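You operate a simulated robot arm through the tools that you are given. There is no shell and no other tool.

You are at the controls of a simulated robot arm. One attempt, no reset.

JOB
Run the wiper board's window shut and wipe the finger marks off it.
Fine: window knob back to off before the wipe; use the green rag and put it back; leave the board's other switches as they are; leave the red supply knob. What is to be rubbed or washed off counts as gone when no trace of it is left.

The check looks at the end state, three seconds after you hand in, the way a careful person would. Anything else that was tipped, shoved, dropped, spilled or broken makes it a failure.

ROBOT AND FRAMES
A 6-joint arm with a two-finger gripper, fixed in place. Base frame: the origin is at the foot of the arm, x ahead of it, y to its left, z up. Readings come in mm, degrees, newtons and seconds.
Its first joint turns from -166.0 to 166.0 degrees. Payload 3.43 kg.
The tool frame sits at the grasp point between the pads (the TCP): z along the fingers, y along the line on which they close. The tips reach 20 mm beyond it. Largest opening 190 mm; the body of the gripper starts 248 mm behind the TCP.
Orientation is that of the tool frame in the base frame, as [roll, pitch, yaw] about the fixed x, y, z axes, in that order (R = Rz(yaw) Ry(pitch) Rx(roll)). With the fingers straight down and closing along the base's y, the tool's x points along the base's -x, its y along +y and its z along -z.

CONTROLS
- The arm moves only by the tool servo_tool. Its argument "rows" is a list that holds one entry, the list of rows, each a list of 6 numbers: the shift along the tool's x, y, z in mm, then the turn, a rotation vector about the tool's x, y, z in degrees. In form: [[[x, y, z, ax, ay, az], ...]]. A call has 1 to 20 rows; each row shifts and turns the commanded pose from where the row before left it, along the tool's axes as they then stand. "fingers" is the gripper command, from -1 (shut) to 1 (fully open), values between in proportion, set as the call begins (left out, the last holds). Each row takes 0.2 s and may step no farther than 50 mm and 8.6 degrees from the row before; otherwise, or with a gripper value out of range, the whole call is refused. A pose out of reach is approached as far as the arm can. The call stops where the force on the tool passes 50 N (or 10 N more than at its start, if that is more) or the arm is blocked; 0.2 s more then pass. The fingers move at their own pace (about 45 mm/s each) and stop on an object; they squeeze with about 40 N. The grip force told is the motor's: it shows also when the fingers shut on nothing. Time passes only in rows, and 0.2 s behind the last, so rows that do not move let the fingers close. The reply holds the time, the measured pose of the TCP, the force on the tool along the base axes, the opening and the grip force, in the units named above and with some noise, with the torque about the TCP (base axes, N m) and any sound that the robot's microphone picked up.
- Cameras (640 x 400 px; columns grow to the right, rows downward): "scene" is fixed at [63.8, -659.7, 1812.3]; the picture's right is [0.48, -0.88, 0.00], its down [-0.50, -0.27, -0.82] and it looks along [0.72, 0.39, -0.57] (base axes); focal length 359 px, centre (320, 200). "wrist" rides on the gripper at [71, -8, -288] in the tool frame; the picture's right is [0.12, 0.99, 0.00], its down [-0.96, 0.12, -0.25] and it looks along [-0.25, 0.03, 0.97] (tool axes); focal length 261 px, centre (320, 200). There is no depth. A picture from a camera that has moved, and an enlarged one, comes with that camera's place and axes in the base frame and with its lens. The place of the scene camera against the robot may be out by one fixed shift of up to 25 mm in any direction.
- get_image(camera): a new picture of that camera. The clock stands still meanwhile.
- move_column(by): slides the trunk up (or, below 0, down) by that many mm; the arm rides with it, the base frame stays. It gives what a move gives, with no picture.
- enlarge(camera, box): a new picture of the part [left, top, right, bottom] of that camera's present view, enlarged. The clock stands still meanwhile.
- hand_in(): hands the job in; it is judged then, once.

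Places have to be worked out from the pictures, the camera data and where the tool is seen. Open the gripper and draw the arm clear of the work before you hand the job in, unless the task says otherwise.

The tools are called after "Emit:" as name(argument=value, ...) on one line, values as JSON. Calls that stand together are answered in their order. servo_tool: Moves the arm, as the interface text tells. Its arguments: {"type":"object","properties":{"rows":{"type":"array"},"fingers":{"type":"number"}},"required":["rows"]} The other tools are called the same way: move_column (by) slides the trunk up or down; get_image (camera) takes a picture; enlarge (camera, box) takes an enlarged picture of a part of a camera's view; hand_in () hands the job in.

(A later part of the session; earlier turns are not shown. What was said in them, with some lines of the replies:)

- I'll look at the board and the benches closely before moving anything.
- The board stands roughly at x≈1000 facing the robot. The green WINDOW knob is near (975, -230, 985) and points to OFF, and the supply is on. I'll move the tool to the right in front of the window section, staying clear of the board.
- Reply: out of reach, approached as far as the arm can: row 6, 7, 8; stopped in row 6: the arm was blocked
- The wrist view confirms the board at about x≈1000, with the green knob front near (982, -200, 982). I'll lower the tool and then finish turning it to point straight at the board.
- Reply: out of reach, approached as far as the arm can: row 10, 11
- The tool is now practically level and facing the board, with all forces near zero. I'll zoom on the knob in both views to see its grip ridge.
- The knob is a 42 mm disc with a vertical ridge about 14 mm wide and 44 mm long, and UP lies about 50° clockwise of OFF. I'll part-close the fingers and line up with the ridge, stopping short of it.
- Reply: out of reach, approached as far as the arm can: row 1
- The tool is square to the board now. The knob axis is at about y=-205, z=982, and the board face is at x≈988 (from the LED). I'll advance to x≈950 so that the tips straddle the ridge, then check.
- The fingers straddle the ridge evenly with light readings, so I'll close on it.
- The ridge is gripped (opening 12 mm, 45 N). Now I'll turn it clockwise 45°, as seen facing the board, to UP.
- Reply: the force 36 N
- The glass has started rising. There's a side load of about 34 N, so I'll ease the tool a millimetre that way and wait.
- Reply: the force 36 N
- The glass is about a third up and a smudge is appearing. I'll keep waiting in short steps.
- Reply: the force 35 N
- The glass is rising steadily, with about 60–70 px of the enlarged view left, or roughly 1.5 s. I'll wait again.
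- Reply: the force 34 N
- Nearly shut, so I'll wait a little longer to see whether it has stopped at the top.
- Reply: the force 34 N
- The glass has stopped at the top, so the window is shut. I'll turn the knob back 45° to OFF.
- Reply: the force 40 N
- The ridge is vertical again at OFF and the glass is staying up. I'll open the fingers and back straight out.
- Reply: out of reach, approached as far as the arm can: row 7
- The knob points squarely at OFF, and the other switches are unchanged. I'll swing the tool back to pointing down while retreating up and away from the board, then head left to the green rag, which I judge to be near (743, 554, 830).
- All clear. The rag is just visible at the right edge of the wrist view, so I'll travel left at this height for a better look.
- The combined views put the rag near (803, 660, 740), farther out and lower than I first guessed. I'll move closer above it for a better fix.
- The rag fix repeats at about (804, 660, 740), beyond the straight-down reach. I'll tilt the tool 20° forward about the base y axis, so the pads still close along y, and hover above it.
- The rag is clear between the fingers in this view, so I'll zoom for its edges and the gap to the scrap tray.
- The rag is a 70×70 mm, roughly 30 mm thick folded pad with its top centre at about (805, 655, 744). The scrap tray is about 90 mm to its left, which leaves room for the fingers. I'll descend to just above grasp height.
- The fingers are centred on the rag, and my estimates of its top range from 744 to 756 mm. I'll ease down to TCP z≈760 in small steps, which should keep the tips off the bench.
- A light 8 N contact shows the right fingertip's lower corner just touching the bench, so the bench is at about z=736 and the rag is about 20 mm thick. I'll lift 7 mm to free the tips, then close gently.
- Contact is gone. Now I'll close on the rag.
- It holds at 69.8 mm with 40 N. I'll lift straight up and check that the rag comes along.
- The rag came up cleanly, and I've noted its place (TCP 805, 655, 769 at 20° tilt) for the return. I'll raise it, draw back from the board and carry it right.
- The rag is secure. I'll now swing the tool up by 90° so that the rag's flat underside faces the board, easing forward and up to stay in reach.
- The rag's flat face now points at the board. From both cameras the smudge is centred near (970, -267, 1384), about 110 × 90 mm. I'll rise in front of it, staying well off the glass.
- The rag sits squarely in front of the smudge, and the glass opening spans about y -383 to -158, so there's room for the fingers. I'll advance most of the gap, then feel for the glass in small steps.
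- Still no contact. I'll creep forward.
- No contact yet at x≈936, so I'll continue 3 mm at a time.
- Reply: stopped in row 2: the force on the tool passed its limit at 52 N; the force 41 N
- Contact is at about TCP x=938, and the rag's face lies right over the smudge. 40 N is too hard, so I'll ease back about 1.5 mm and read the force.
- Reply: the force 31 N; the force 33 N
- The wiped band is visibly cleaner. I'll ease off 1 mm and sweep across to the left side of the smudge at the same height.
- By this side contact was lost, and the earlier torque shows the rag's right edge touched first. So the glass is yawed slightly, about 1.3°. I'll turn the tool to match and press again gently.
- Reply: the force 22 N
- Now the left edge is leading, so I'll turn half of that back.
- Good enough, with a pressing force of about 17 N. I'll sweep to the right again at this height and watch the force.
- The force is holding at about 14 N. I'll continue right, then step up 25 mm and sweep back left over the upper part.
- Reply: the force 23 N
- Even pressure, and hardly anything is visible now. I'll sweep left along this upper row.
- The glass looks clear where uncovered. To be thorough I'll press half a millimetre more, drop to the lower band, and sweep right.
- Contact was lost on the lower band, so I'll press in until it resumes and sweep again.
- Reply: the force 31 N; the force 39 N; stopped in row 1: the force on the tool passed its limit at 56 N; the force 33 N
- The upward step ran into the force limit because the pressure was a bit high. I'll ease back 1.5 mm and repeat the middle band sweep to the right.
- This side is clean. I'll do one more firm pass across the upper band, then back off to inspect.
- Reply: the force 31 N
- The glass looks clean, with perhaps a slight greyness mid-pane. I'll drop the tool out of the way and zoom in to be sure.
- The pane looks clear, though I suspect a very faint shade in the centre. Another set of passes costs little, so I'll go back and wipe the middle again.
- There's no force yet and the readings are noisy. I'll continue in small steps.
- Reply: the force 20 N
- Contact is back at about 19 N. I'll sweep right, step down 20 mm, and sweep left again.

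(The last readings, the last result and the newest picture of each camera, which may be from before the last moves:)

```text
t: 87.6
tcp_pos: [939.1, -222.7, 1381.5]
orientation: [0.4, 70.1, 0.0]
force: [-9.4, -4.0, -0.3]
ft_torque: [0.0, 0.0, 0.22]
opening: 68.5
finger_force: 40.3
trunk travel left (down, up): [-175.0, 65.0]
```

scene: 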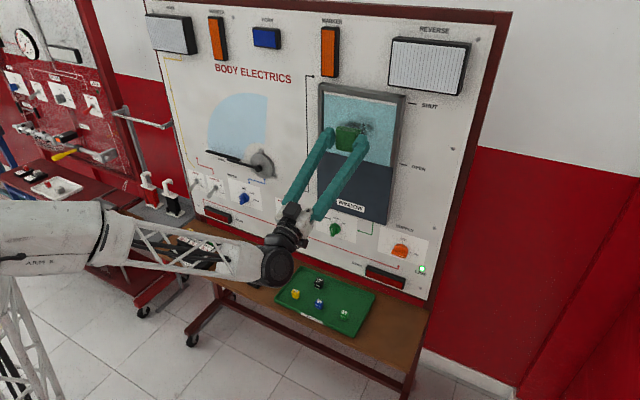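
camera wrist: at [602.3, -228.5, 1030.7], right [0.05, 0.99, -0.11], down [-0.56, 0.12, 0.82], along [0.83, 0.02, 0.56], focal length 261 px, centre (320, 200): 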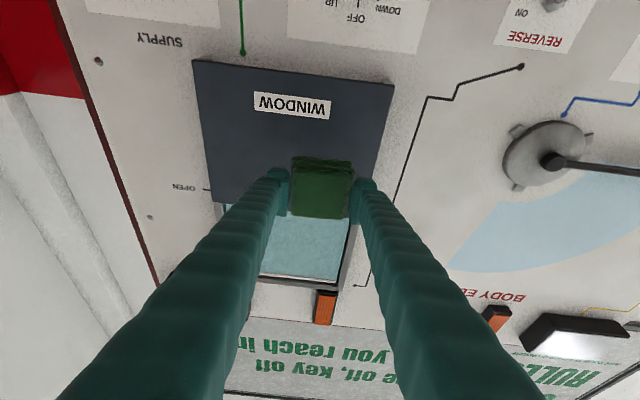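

Contact drifts a little along the sweep. I'll press slightly more and run further passes across the centre at two heights.

Emit:
servo_tool(rows=[[[0.35, 0, 0.95, 0, 0, 0], [0, -9, 0, 0, 0, 0], [0, -9, 0, 0, 0, 0], [0, -9, 0, 0, 0, 0], [0, -9, 0, 0, 0, 0], [0, -9, 0, 0, 0, 0], [0, -9, 0, 0, 0, 0], [0, -9, 0, 0, 0, 0], [0, -9, 0, 0, 0, 0], [0, -9, 0, 0, 0, 0], [0, 0, 0, 0, 0, 0]]])

Emit:
servo_tool(rows=[[[0.2, 0, 0.5, 0, 0, 0], [7, 0, -2.5, 0, 0, 0], [7, 0, -2.5, 0, 0, 0], [0, 9, 0, 0, 0, 0], [0, 9, 0, 0, 0, 0], [0, 9, 0, 0, 0, 0], [0, 9, 0, 0, 0, 0], [0, 9, 0, 0, 0, 0], [0, 9, 0, 0, 0, 0], [0, 9, 0, 0, 0, 0], [0, 9, 0, 0, 0, 0], [0, 9, 0, 0, 0, 0], [0, 0, 0, 0, 0, 0]]])

```text
t: 90.0
tcp_pos: [939.6, -304.6, 1381.5]
orientation: [0.6, 70.1, -0.1]
force: [-0.5, 0.6, -1.3]
ft_torque: [-0.01, -0.03, -0.01]
opening: 68.3
finger_force: 39.9
trunk travel left (down, up): [-175.0, 65.0]
```

```text
t: 92.8
tcp_pos: [940.0, -222.1, 1366.1]
orientation: [0.4, 70.1, -0.2]
force: [-8.8, 0.3, -0.8]
ft_torque: [0.04, -0.02, 0.1]
opening: 68.7
finger_force: 40.1
trunk travel left (down, up): [-175.0, 65.0]
```

On the right side the contact fades, so I'll feed in a touch more pressure while sweeping right.

Emit:
servo_tool(rows=[[[0.2, 0, 0.5, 0, 0, 0], [0.05, -9, 0.15, 0, 0, 0], [0.05, -9, 0.15, 0, 0, 0], [0.05, -9, 0.15, 0, 0, 0], [0.05, -9, 0.15, 0, 0, 0], [0.05, -9, 0.15, 0, 0, 0], [0.05, -9, 0.15, 0, 0, 0], [0.05, -9, 0.15, 0, 0, 0], [0.05, -9, 0.15, 0, 0, 0], [0.05, -9, 0.15, 0, 0, 0], [0, 0, 0, 0, 0, 0]]])

Emit:
servo_tool(rows=[[[-7, 0, 2.5, 0, 0, 0], [-7, 0, 2.5, 0, 0, 0], [0, 0, 0, 0, 0, 0]]])

```text
t: 95.2
tcp_pos: [940.6, -302.7, 1366.9]
orientation: [0.4, 70.0, -0.2]
force: [-45.8, 15.3, -2.5]
ft_torque: [0.04, 0.23, 0.43]
opening: 68.5
finger_force: 39.9
trunk travel left (down, up): [-175.0, 65.0]
```

```text
t: 95.5
tcp_pos: [941.4, -301.7, 1366.6]
orientation: [0.7, 70.1, 0.0]
force: [-35.6, 4.0, -4.4]
ft_torque: [-0.06, -0.05, 0.29]
opening: 68.7
finger_force: 39.8
trunk travel left (down, up): [-175.0, 65.0]
stopped in row 1: the force on the tool passed its limit at 61 N (the readings are from after the stop); the commanded pose is now the measured one
```

That sweep pressed firmly. I'll ease 1.2 mm, step up and sweep left through the centre once more.

Emit:
servo_tool(rows=[[[-0.4, 0, -1.1, 0, 0, 0], [-6.8, 0, 2.4, 0, 0, 0], [-6.8, 0, 2.4, 0, 0, 0], [0, 0, 0, 0, 0, 0]]])

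Emit:
servo_tool(rows=[[[0, 9, 0, 0, 0, 0], [0, 9, 0, 0, 0, 0], [0, 9, 0, 0, 0, 0], [0, 9, 0, 0, 0, 0], [0, 0, 0, 0, 0, 0]]])

Emit:
servo_tool(rows=[[[0, 9, 0, 0, 0, 0], [0, 9, 0, 0, 0, 0], [0, 9, 0, 0, 0, 0], [0, 9, 0, 0, 0, 0], [0, 0, 0, 0, 0, 0]]])

```text
t: 96.1
tcp_pos: [940.9, -300.6, 1368.6]
orientation: [1.2, 70.5, 0.6]
force: [-31.4, -11.5, -2.8]
ft_torque: [0.07, -0.33, -0.07]
opening: 68.4
finger_force: 40.1
trunk travel left (down, up): [-175.0, 65.0]
stopped in row 2: the force on the tool passed its limit at 56 N (the readings are from after the stop); the commanded pose is now the measured one
```

```text
t: 97.3
tcp_pos: [941.5, -264.5, 1367.9]
orientation: [0.8, 70.4, 0.3]
force: [-39.3, -12.5, 0.7]
ft_torque: [-0.05, 0.08, -0.26]
opening: 68.5
finger_force: 40.1
trunk travel left (down, up): [-175.0, 65.0]
```

```text
t: 98.5
tcp_pos: [941.7, -227.3, 1368.2]
orientation: [0.9, 70.4, 0.4]
force: [-40.8, -13.6, -0.6]
ft_torque: [-0.06, 0.21, -0.28]
opening: 68.5
finger_force: 39.6
trunk travel left (down, up): [-175.0, 65.0]
```

Firm, even contact across the band at z≈1368. Now I'll lift off slightly, go up to about 1396, re-press and sweep right.

Emit:
servo_tool(rows=[[[-1.7, 0, -4.7, 0, 0, 0], [-14, 0, 5, 0, 0, 0], [-13, 0, 4.6, 0, 0, 0], [1.2, 0, 3.3, 0, 0, 0], [0, 0, 0, 0, 0, 0]]])

Emit:
servo_tool(rows=[[[0.35, 0, 0.95, 0, 0, 0], [0, 0, 0, 0, 0, 0]]])

```text
t: 99.7
tcp_pos: [942.4, -228.8, 1395.5]
orientation: [0.9, 70.6, 0.5]
force: [-13.5, -1.3, -4.4]
ft_torque: [-0.05, -0.02, 0.24]
opening: 68.5
finger_force: 40.3
trunk travel left (down, up): [-175.0, 65.0]
```

```text
t: 100.3
tcp_pos: [942.8, -227.3, 1395.0]
orientation: [1.1, 70.5, 0.4]
force: [-29.8, -6.0, -9.2]
ft_torque: [-0.04, 0.21, 0.12]
opening: 68.6
finger_force: 39.5
trunk travel left (down, up): [-175.0, 65.0]
```

Emit:
servo_tool(rows=[[[0, -9, 0, 0, 0, 0], [0, -9, 0, 0, 0, 0], [0, -9, 0, 0, 0, 0], [0, -9, 0, 0, 0, 0], [0, -9, 0, 0, 0, 0], [0, -9, 0, 0, 0, 0], [0, -9, 0, 0, 0, 0], [0, -9, 0, 0, 0, 0], [0, -8, 0, 0, 0, 0], [0, 0, 0, 0, 0, 0]]])

Emit:
servo_tool(rows=[[[0, 9, 0, 0, 0, 0], [0, 9, 0, 0, 0, 0], [0, 9, 0, 0, 0, 0], [0, 9, 0, 0, 0, 0], [0, 9, 0, 0, 0, 0], [0, 9, 0, 0, 0, 0], [0, 9, 0, 0, 0, 0], [0, 9, 0, 0, 0, 0], [0, 8, 0, 0, 0, 0], [0, 0, 0, 0, 0, 0]]])

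```text
t: 102.5
tcp_pos: [941.7, -306.5, 1396.2]
orientation: [0.7, 70.5, 0.2]
force: [-9.3, 3.9, 0.6]
ft_torque: [0.02, 0.06, 0.16]
opening: 68.5
finger_force: 40.7
trunk travel left (down, up): [-175.0, 65.0]
```

```text
t: 104.7
tcp_pos: [943.6, -227.3, 1394.9]
orientation: [0.9, 70.5, 0.4]
force: [-28.1, -8.2, 1.8]
ft_torque: [-0.03, 0.11, -0.13]
opening: 68.3
finger_force: 40.2
trunk travel left (down, up): [-175.0, 65.0]
```

Both passes kept contact. Now I'll back off, lower, and inspect the glass.

Emit:
servo_tool(rows=[[[-3.5, 0, -9.4, 0, 0, 0], [-7, 0, -18.8, 0, 0, 0], [-10.5, 0, -28.2, 0, 0, 0], [33, 0, -18, 0, 0, 0], [33, 0, -18, 0, 0, 0], [33, 0, -15, 0, 0, 0], [33, 0, -15, 0, 0, 0], [33, 0, -15, 0, 0, 0], [33, 0, -15, 0, 0, 0], [0, 0, 0, 0, 0, 0]]])

Emit:
enlarge(camera="scene", box=[310, 80, 410, 170])

Emit:
enlarge(camera="scene", box=[335, 105, 385, 150])

Emit:
enlarge(camera="wrist", box=[200, 140, 420, 320])

```text
t: 106.9
tcp_pos: [860.0, -223.7, 1177.0]
orientation: [0.9, 70.6, 0.3]
force: [0.1, -0.6, -1.8]
ft_torque: [0.01, 0.03, 0.01]
opening: 68.5
finger_force: 39.2
trunk travel left (down, up): [-175.0, 65.0]
```

```text
4.44 times, centred on (360, 125) of scene
camera zoom: at [63.8, -659.7, 1812.3], right [0.48, -0.88, 0.0], down [-0.5, -0.27, -0.82], along [0.72, 0.39, -0.57], focal length 1597 px, centre (142, 533)
```

zoom: 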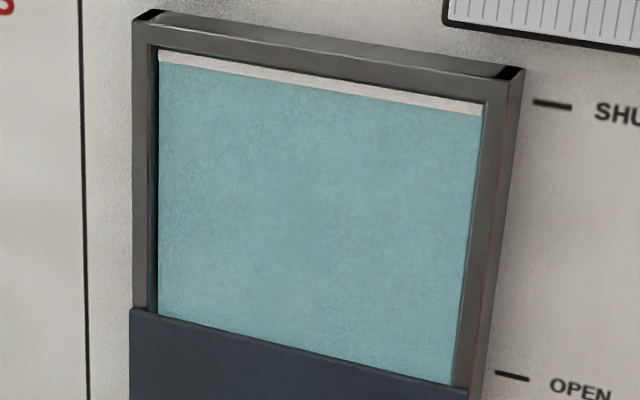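

```text
8.89 times, centred on (360, 128) of scene
camera zoom: at [63.8, -659.7, 1812.3], right [0.48, -0.88, 0.0], down [-0.5, -0.27, -0.82], along [0.72, 0.39, -0.57], focal length 3194 px, centre (-36, 844)
```

zoom: 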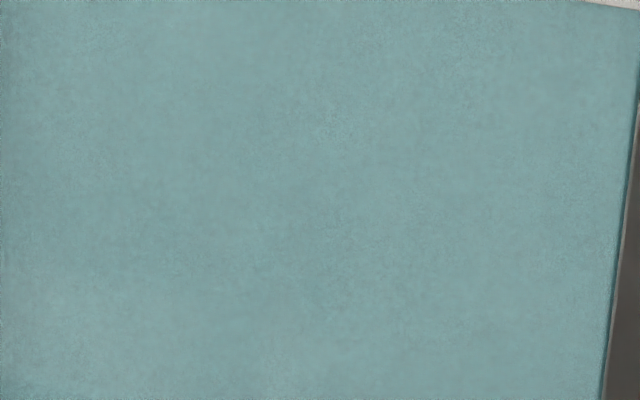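

```text
2.22 times, centred on (310, 230) of wrist
camera zoom: at [611.8, -229.2, 1013.5], right [0.05, 0.99, -0.11], down [-0.55, 0.12, 0.83], along [0.83, 0.02, 0.55], focal length 579 px, centre (342, 133)
```

zoom: 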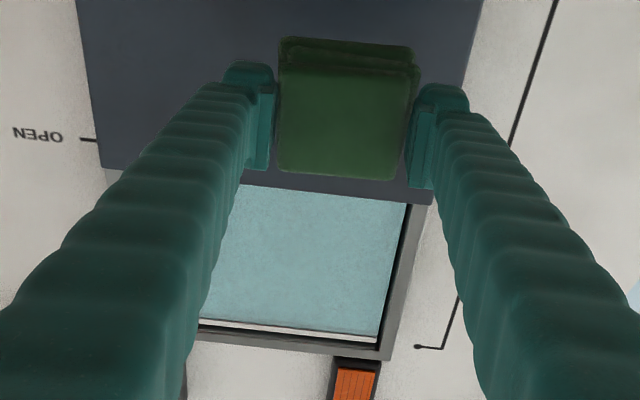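

The pane looks identical to before the extra passes, even and unmarked, so it's clean. I'll swing the tool back down to the 20° tilt for returning the rag.

Emit:
servo_tool(rows=[[[6.5, 0, -14.9, -0.6, 8.1, -0.1], [8.5, 0, -13.9, 0, 8.1, 0], [10.4, 0, -12.6, 0, 8.1, 0], [12, 0, -11, 0, 8.1, 0], [13.4, 0, -9.2, 0, 8.1, 0], [14.6, 0, -7.3, 0, 8.1, 0], [15.5, 0, -4.9, 0, 8.1, 0], [16.1, 0, -2.7, 0, 8.1, 0], [16.3, 0, -0.4, 0, 8.1, 0], [16.2, 0, 1.8, 0, 8.1, 0], [15.8, 0, 4.1, 0, 8.1, 0], [0, 0, 0, 0, 0, 0]]])

Emit:
get_image(camera="wrist")

Emit:
get_image(camera="scene")

```text
t: 109.5
tcp_pos: [727.3, -225.7, 1055.3]
orientation: [179.9, 20.2, -179.9]
force: [0.4, -0.6, -1.1]
ft_torque: [0.03, -0.02, 0.03]
opening: 68.7
finger_force: 39.7
trunk travel left (down, up): [-175.0, 65.0]
```

```text
taken
camera wrist: at [561.4, -234.4, 1301.2], right [-0.11, 0.99, -0.04], down [0.82, 0.12, 0.57], along [0.57, 0.03, -0.82], focal length 261 px, centre (320, 200)
```

wrist: 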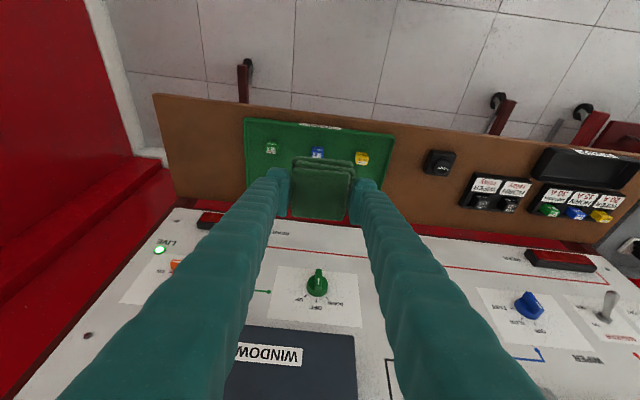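

```text
taken
```

scene: 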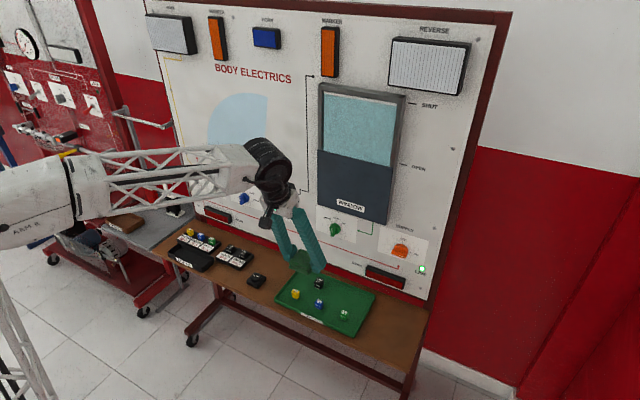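

The tilt is restored to 20.2°. I'll carry the rag left to its bench at this height.

Emit:
servo_tool(rows=[[[0, 46.4, 0, 0, 0, 0], [0, 46.4, 0, 0, 0, 0], [0, 46.4, 0, 0, 0, 0], [0, 46.4, 0, 0, 0, 0], [0, 46.4, 0, 0, 0, 0], [0, 46.4, 0, 0, 0, 0], [0, 46.4, 0, 0, 0, 0], [0, 46.4, 0, 0, 0, 0], [0, 46.4, 0, 0, 0, 0], [0, 46.4, 0, 0, 0, 0], [0, 46.4, 0, 0, 0, 0], [0, 46.4, 0, 0, 0, 0], [0, 46.4, 0, 0, 0, 0], [0, 46.4, 0, 0, 0, 0], [0, 46.4, 0, 0, 0, 0], [0, 46.4, 0, 0, 0, 0], [0, 46.4, 0, 0, 0, 0], [0, 46.4, 0, 0, 0, 0], [0, 46.4, 0, 0, 0, 0], [0, 0, 0, 0, 0, 0]]])

Emit:
get_image(camera="wrist")

```text
t: 113.7
tcp_pos: [721.1, 660.0, 1054.7]
orientation: [-180.0, 20.3, -179.9]
force: [-0.8, 0.4, -1.3]
ft_torque: [-0.04, -0.03, -0.01]
opening: 68.6
finger_force: 39.8
trunk travel left (down, up): [-175.0, 65.0]
```

```text
taken
camera wrist: at [555.0, 650.5, 1300.4], right [-0.11, 0.99, -0.04], down [0.82, 0.12, 0.57], along [0.57, 0.03, -0.82], focal length 261 px, centre (320, 200)
```

wrist: 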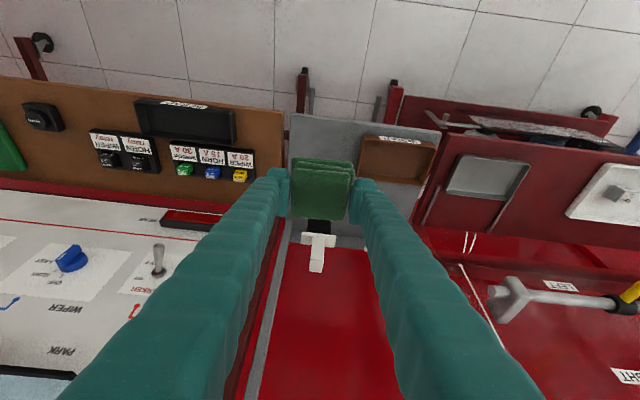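

The rag is held the same as before. I'll descend toward its original spot, stopping about 20 mm above.

Emit:
servo_tool(rows=[[[2.1, -0.8, 46.2, 0, 0, 0], [2.1, -0.8, 46.2, 0, 0, 0], [2.1, -0.8, 46.2, 0, 0, 0], [2.1, -0.8, 46.2, 0, 0, 0], [2.1, -0.8, 46.2, 0, 0, 0], [2.1, -0.8, 46.2, 0, 0, 0], [0, 0, 0, 0, 0, 0]]])

Emit:
enlarge(camera="scene", box=[104, 185, 200, 245])

Emit:
enlarge(camera="wrist", box=[240, 130, 400, 230])

```text
t: 115.3
tcp_pos: [810.0, 653.7, 792.8]
orientation: [-180.0, 20.2, -179.9]
force: [-0.4, -0.7, -1.0]
ft_torque: [0.02, -0.02, 0.02]
opening: 68.5
finger_force: 40.4
trunk travel left (down, up): [-175.0, 65.0]
```

```text
6.67 times, centred on (152, 215) of scene
camera zoom: at [63.8, -659.7, 1812.3], right [0.48, -0.88, 0.0], down [-0.5, -0.27, -0.82], along [0.72, 0.39, -0.57], focal length 2396 px, centre (1440, 100)
```

zoom: 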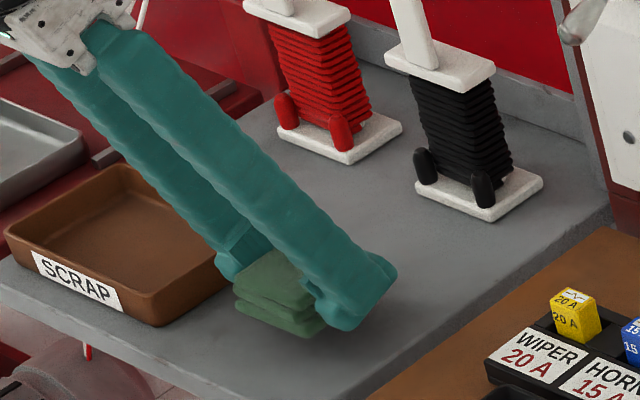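

```text
4.00 times, centred on (320, 180) of wrist
camera zoom: at [644.1, 644.2, 1037.4], right [-0.11, 0.99, -0.04], down [0.82, 0.12, 0.57], along [0.57, 0.03, -0.82], focal length 1043 px, centre (320, 280)
```

zoom: 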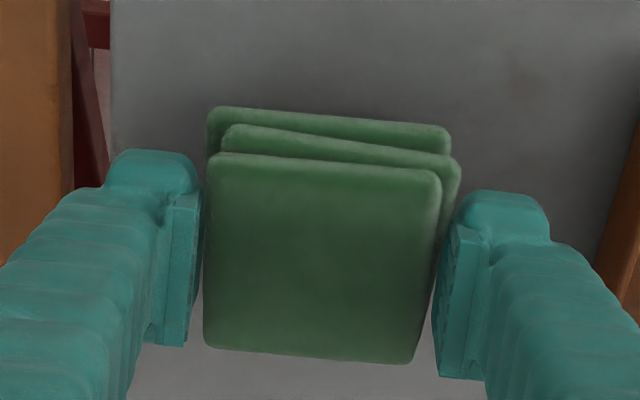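

The rag sits just above its spot. I'll lower to about z=774 and then feel for the bench in 2 mm steps.

Emit:
servo_tool(rows=[[[5.4, 0.5, 7.6, 0, 0, 0], [5.4, 0.5, 7.6, 0, 0, 0], [0, 0, 0, 0, 0, 0]]])

Emit:
servo_tool(rows=[[[0.7, 0, 1.9, 0, 0, 0], [0, 0, 0, 0, 0, 0]]])

Emit:
servo_tool(rows=[[[0.7, 0, 1.9, 0, 0, 0], [0, 0, 0, 0, 0, 0]]])

```text
t: 116.1
tcp_pos: [807.2, 653.1, 773.5]
orientation: [-179.9, 20.3, -179.9]
force: [0.7, 0.8, -1.4]
ft_torque: [-0.04, 0.01, 0.02]
opening: 68.8
finger_force: 40.4
trunk travel left (down, up): [-175.0, 65.0]
```

```text
t: 116.7
tcp_pos: [806.1, 651.6, 771.5]
orientation: [180.0, 20.3, -179.9]
force: [0.6, 0.0, -1.1]
ft_torque: [0.03, 0.03, 0.01]
opening: 68.7
finger_force: 40.1
trunk travel left (down, up): [-175.0, 65.0]
```

```text
t: 117.3
tcp_pos: [806.8, 651.3, 768.8]
orientation: [-179.9, 20.3, -179.9]
force: [-0.1, -0.3, -1.0]
ft_torque: [-0.03, 0.0, 0.0]
opening: 68.4
finger_force: 40.2
trunk travel left (down, up): [-175.0, 65.0]
```

Emit:
servo_tool(rows=[[[0.35, 3, 0.95, 0, 0, 0], [0, 0, 0, 0, 0, 0]]])

Emit:
servo_tool(rows=[[[0.35, 0, 0.95, 0, 0, 0], [0, 0, 0, 0, 0, 0]]])

Emit:
enlarge(camera="scene", box=[120, 205, 184, 245])

```text
t: 117.9
tcp_pos: [805.7, 656.0, 768.0]
orientation: [-180.0, 20.3, -179.9]
force: [-0.3, -0.6, -0.9]
ft_torque: [0.0, 0.0, 0.01]
opening: 68.4
finger_force: 40.7
trunk travel left (down, up): [-175.0, 65.0]
```

```text
t: 118.5
tcp_pos: [805.1, 656.7, 767.9]
orientation: [179.9, 20.3, -179.9]
force: [0.7, -1.4, 3.6]
ft_torque: [-0.13, 0.11, 0.06]
opening: 68.6
finger_force: 39.8
trunk travel left (down, up): [-175.0, 65.0]
```

```text
10.00 times, centred on (152, 225) of scene
camera zoom: at [63.8, -659.7, 1812.3], right [0.48, -0.88, 0.0], down [-0.5, -0.27, -0.82], along [0.72, 0.39, -0.57], focal length 3593 px, centre (2000, -50)
```

zoom: 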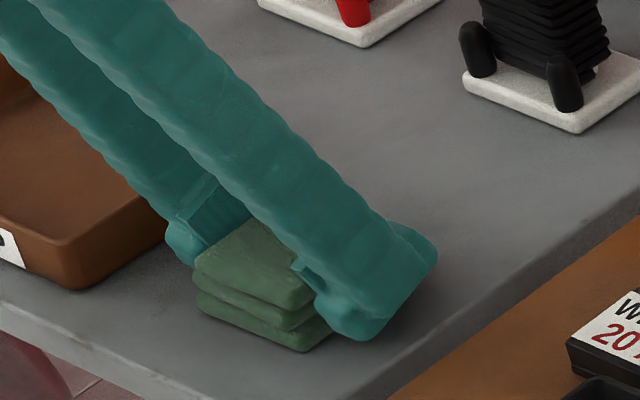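

The rag rests on the bench (3–4 N) within a few millimetres of its original spot. I'll open the fingers.

Emit:
servo_tool(rows=[[[0, 0, 0, 0, 0, 0], [0, 0, 0, 0, 0, 0], [0, 0, 0, 0, 0, 0]]], fingers=0.0)

Emit:
enlarge(camera="wrist", box=[240, 130, 400, 230])

```text
t: 119.3
tcp_pos: [805.9, 656.1, 767.9]
orientation: [-180.0, 20.4, -179.9]
force: [0.2, -0.3, -0.4]
ft_torque: [0.01, -0.01, 0.0]
opening: 95.0
finger_force: 0.1
trunk travel left (down, up): [-175.0, 65.0]
```

```text
4.00 times, centred on (320, 180) of wrist
camera zoom: at [640.0, 647.3, 1012.6], right [-0.11, 0.99, -0.04], down [0.82, 0.12, 0.57], along [0.57, 0.03, -0.82], focal length 1043 px, centre (320, 280)
```

zoom: 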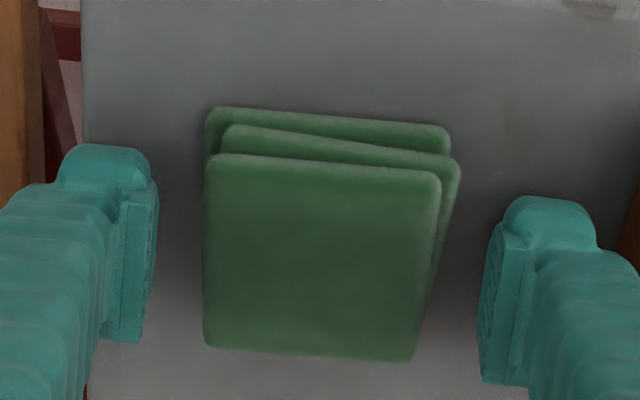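

The rag is free. I'll lift straight up and draw back clear.

Emit:
servo_tool(rows=[[[-3.4, 0, -9.4, 0, 0, 0], [-6.9, 0, -18.8, 0, 0, 0], [-10.3, 0, -28.2, 0, 0, 0], [5, 0, -44.4, 0, 0, 0], [5, 0, -44.4, 0, 0, 0], [5, 0, -44.4, 0, 0, 0], [5, 0, -44.4, 0, 0, 0], [5, -20, -40, 0, 0, 0], [0, -45, 0, 0, 0, 0], [0, -45, 0, 0, 0, 0], [0, -45, 0, 0, 0, 0], [0, -45, 0, 0, 0, 0], [0, -45, 0, 0, 0, 0], [0, 0, 0, 0, 0, 0]]])

Emit:
get_image(camera="scene")

Emit:
enlarge(camera="scene", box=[104, 185, 200, 245])

Emit:
enlarge(camera="scene", box=[290, 70, 450, 300])

```text
t: 122.3
tcp_pos: [704.5, 408.8, 1023.2]
orientation: [180.0, 20.4, -179.9]
force: [-0.4, -0.2, 0.0]
ft_torque: [0.02, 0.0, 0.02]
opening: 94.9
finger_force: 0.0
trunk travel left (down, up): [-175.0, 65.0]
```

```text
taken
```

scene: 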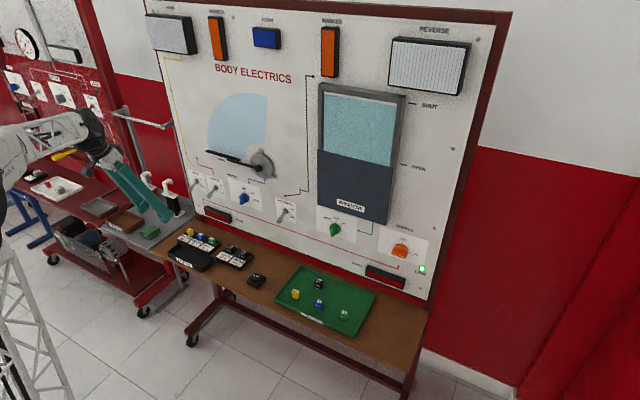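

```text
6.67 times, centred on (152, 215) of scene
camera zoom: at [63.8, -659.7, 1812.3], right [0.48, -0.88, 0.0], down [-0.5, -0.27, -0.82], along [0.72, 0.39, -0.57], focal length 2396 px, centre (1440, 100)
```

zoom: 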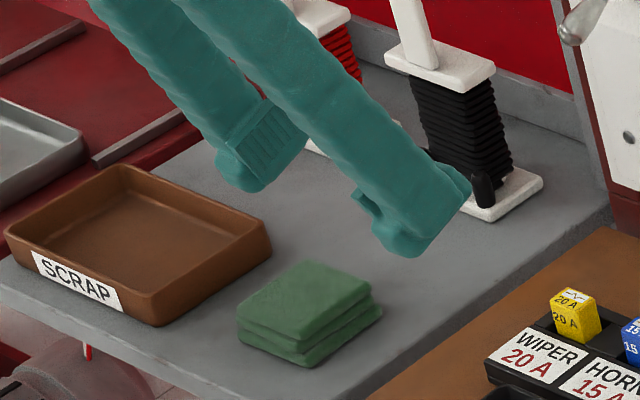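

```text
1.74 times, centred on (370, 185) of scene
camera zoom: at [63.8, -659.7, 1812.3], right [0.48, -0.88, 0.0], down [-0.5, -0.27, -0.82], along [0.72, 0.39, -0.57], focal length 625 px, centre (233, 226)
```

zoom: 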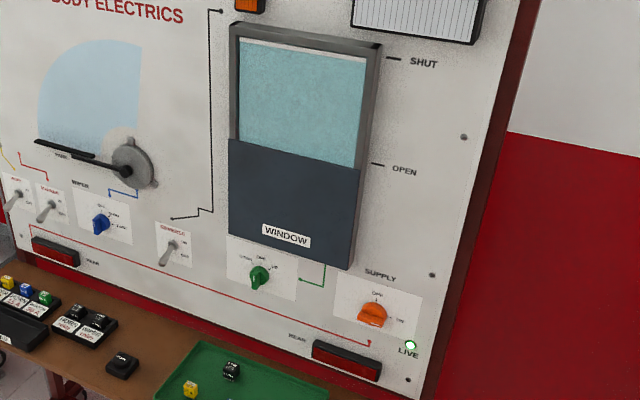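

The rag is back in place and nothing around it moved. I'll check the glass a last time with the arm away, and the initial knob/switch settings.

Emit:
enlarge(camera="scene", box=[315, 85, 405, 170])

Emit:
enlarge(camera="scene", box=[180, 170, 440, 300])

```text
4.71 times, centred on (360, 128) of scene
camera zoom: at [63.8, -659.7, 1812.3], right [0.48, -0.88, 0.0], down [-0.5, -0.27, -0.82], along [0.72, 0.39, -0.57], focal length 1691 px, centre (132, 541)
```

zoom: 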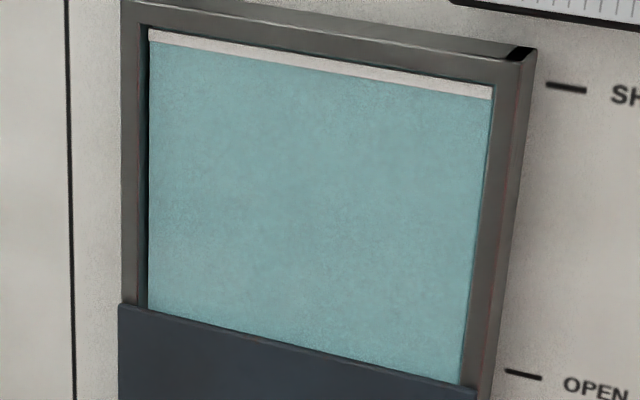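

```text
2.46 times, centred on (310, 235) of scene
camera zoom: at [63.8, -659.7, 1812.3], right [0.48, -0.88, 0.0], down [-0.5, -0.27, -0.82], along [0.72, 0.39, -0.57], focal length 884 px, centre (345, 114)
```

zoom: 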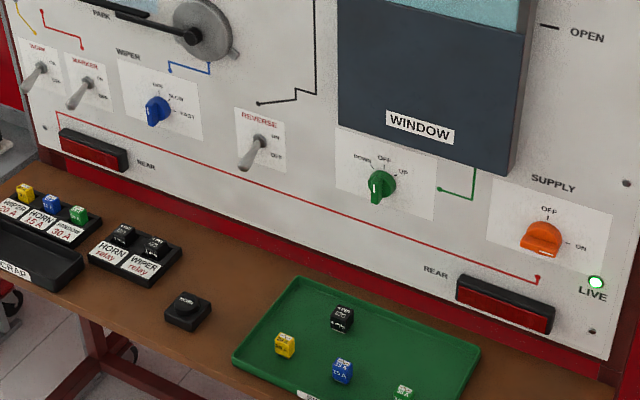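

The glass is spotless and shut, the knob is at OFF, and the supply and other switches are unchanged. I'll open the gripper fully and draw the arm back, then hand in.

Emit:
servo_tool(rows=[[[20, -40, -20, 0, 0, 0], [20, -40, -20, 0, 0, 0], [20, -40, -20, 0, 0, 0], [0, -40, -20, 0, 0, 0], [0, 0, 0, 0, 0, 0], [0, 0, 0, 0, 0, 0]]], fingers=0.9)

Emit:
get_image(camera="scene")

```text
t: 123.7
tcp_pos: [622.7, 253.2, 1073.2]
orientation: [180.0, 20.2, -179.9]
force: [-0.8, -0.4, 0.4]
ft_torque: [0.0, 0.01, -0.03]
opening: 180.3
finger_force: 0.0
trunk travel left (down, up): [-175.0, 65.0]
```

```text
taken
```

scene: 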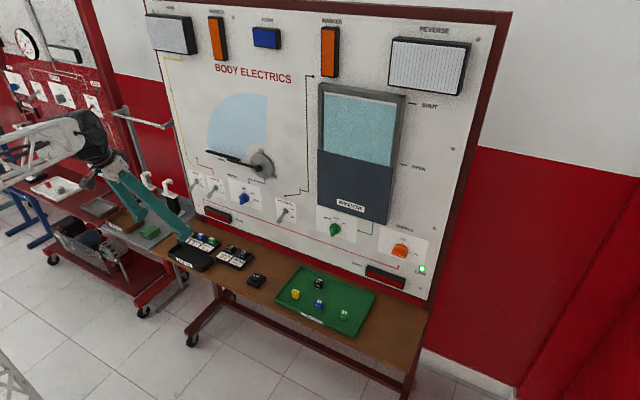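

The gripper is open and empty, the arm is clear, and everything is in its place, so I'm handing in.

Emit:
hand_in()

```text
The job is handed in.
```

The window is run shut and the finger marks are wiped off. I've handed the job in; no verdict has come back yet.

- **Window:** I turned the knob to UP until the glass stopped at the top. I set it back to OFF before wiping, and the glass has stayed up.
- **Glass:** I wiped it with the green rag in two rounds. In the last zoomed pictures the pane looked even, with no trace of the marks.
- **Rag:** It is back on the bench within a few millimetres of where it was, turned about 2 degrees.
- **Everything else:** The supply knob is still on and the other switches look unchanged. I saw nothing shoved or tipped. While picking up the rag, a fingertip touched the bench lightly (about 8 N).

While wiping, the pressing force passed the 50 N limit four times and the arm stopped itself each time. The highest was 61 N. I saw no damage to the glass or frame afterwards.
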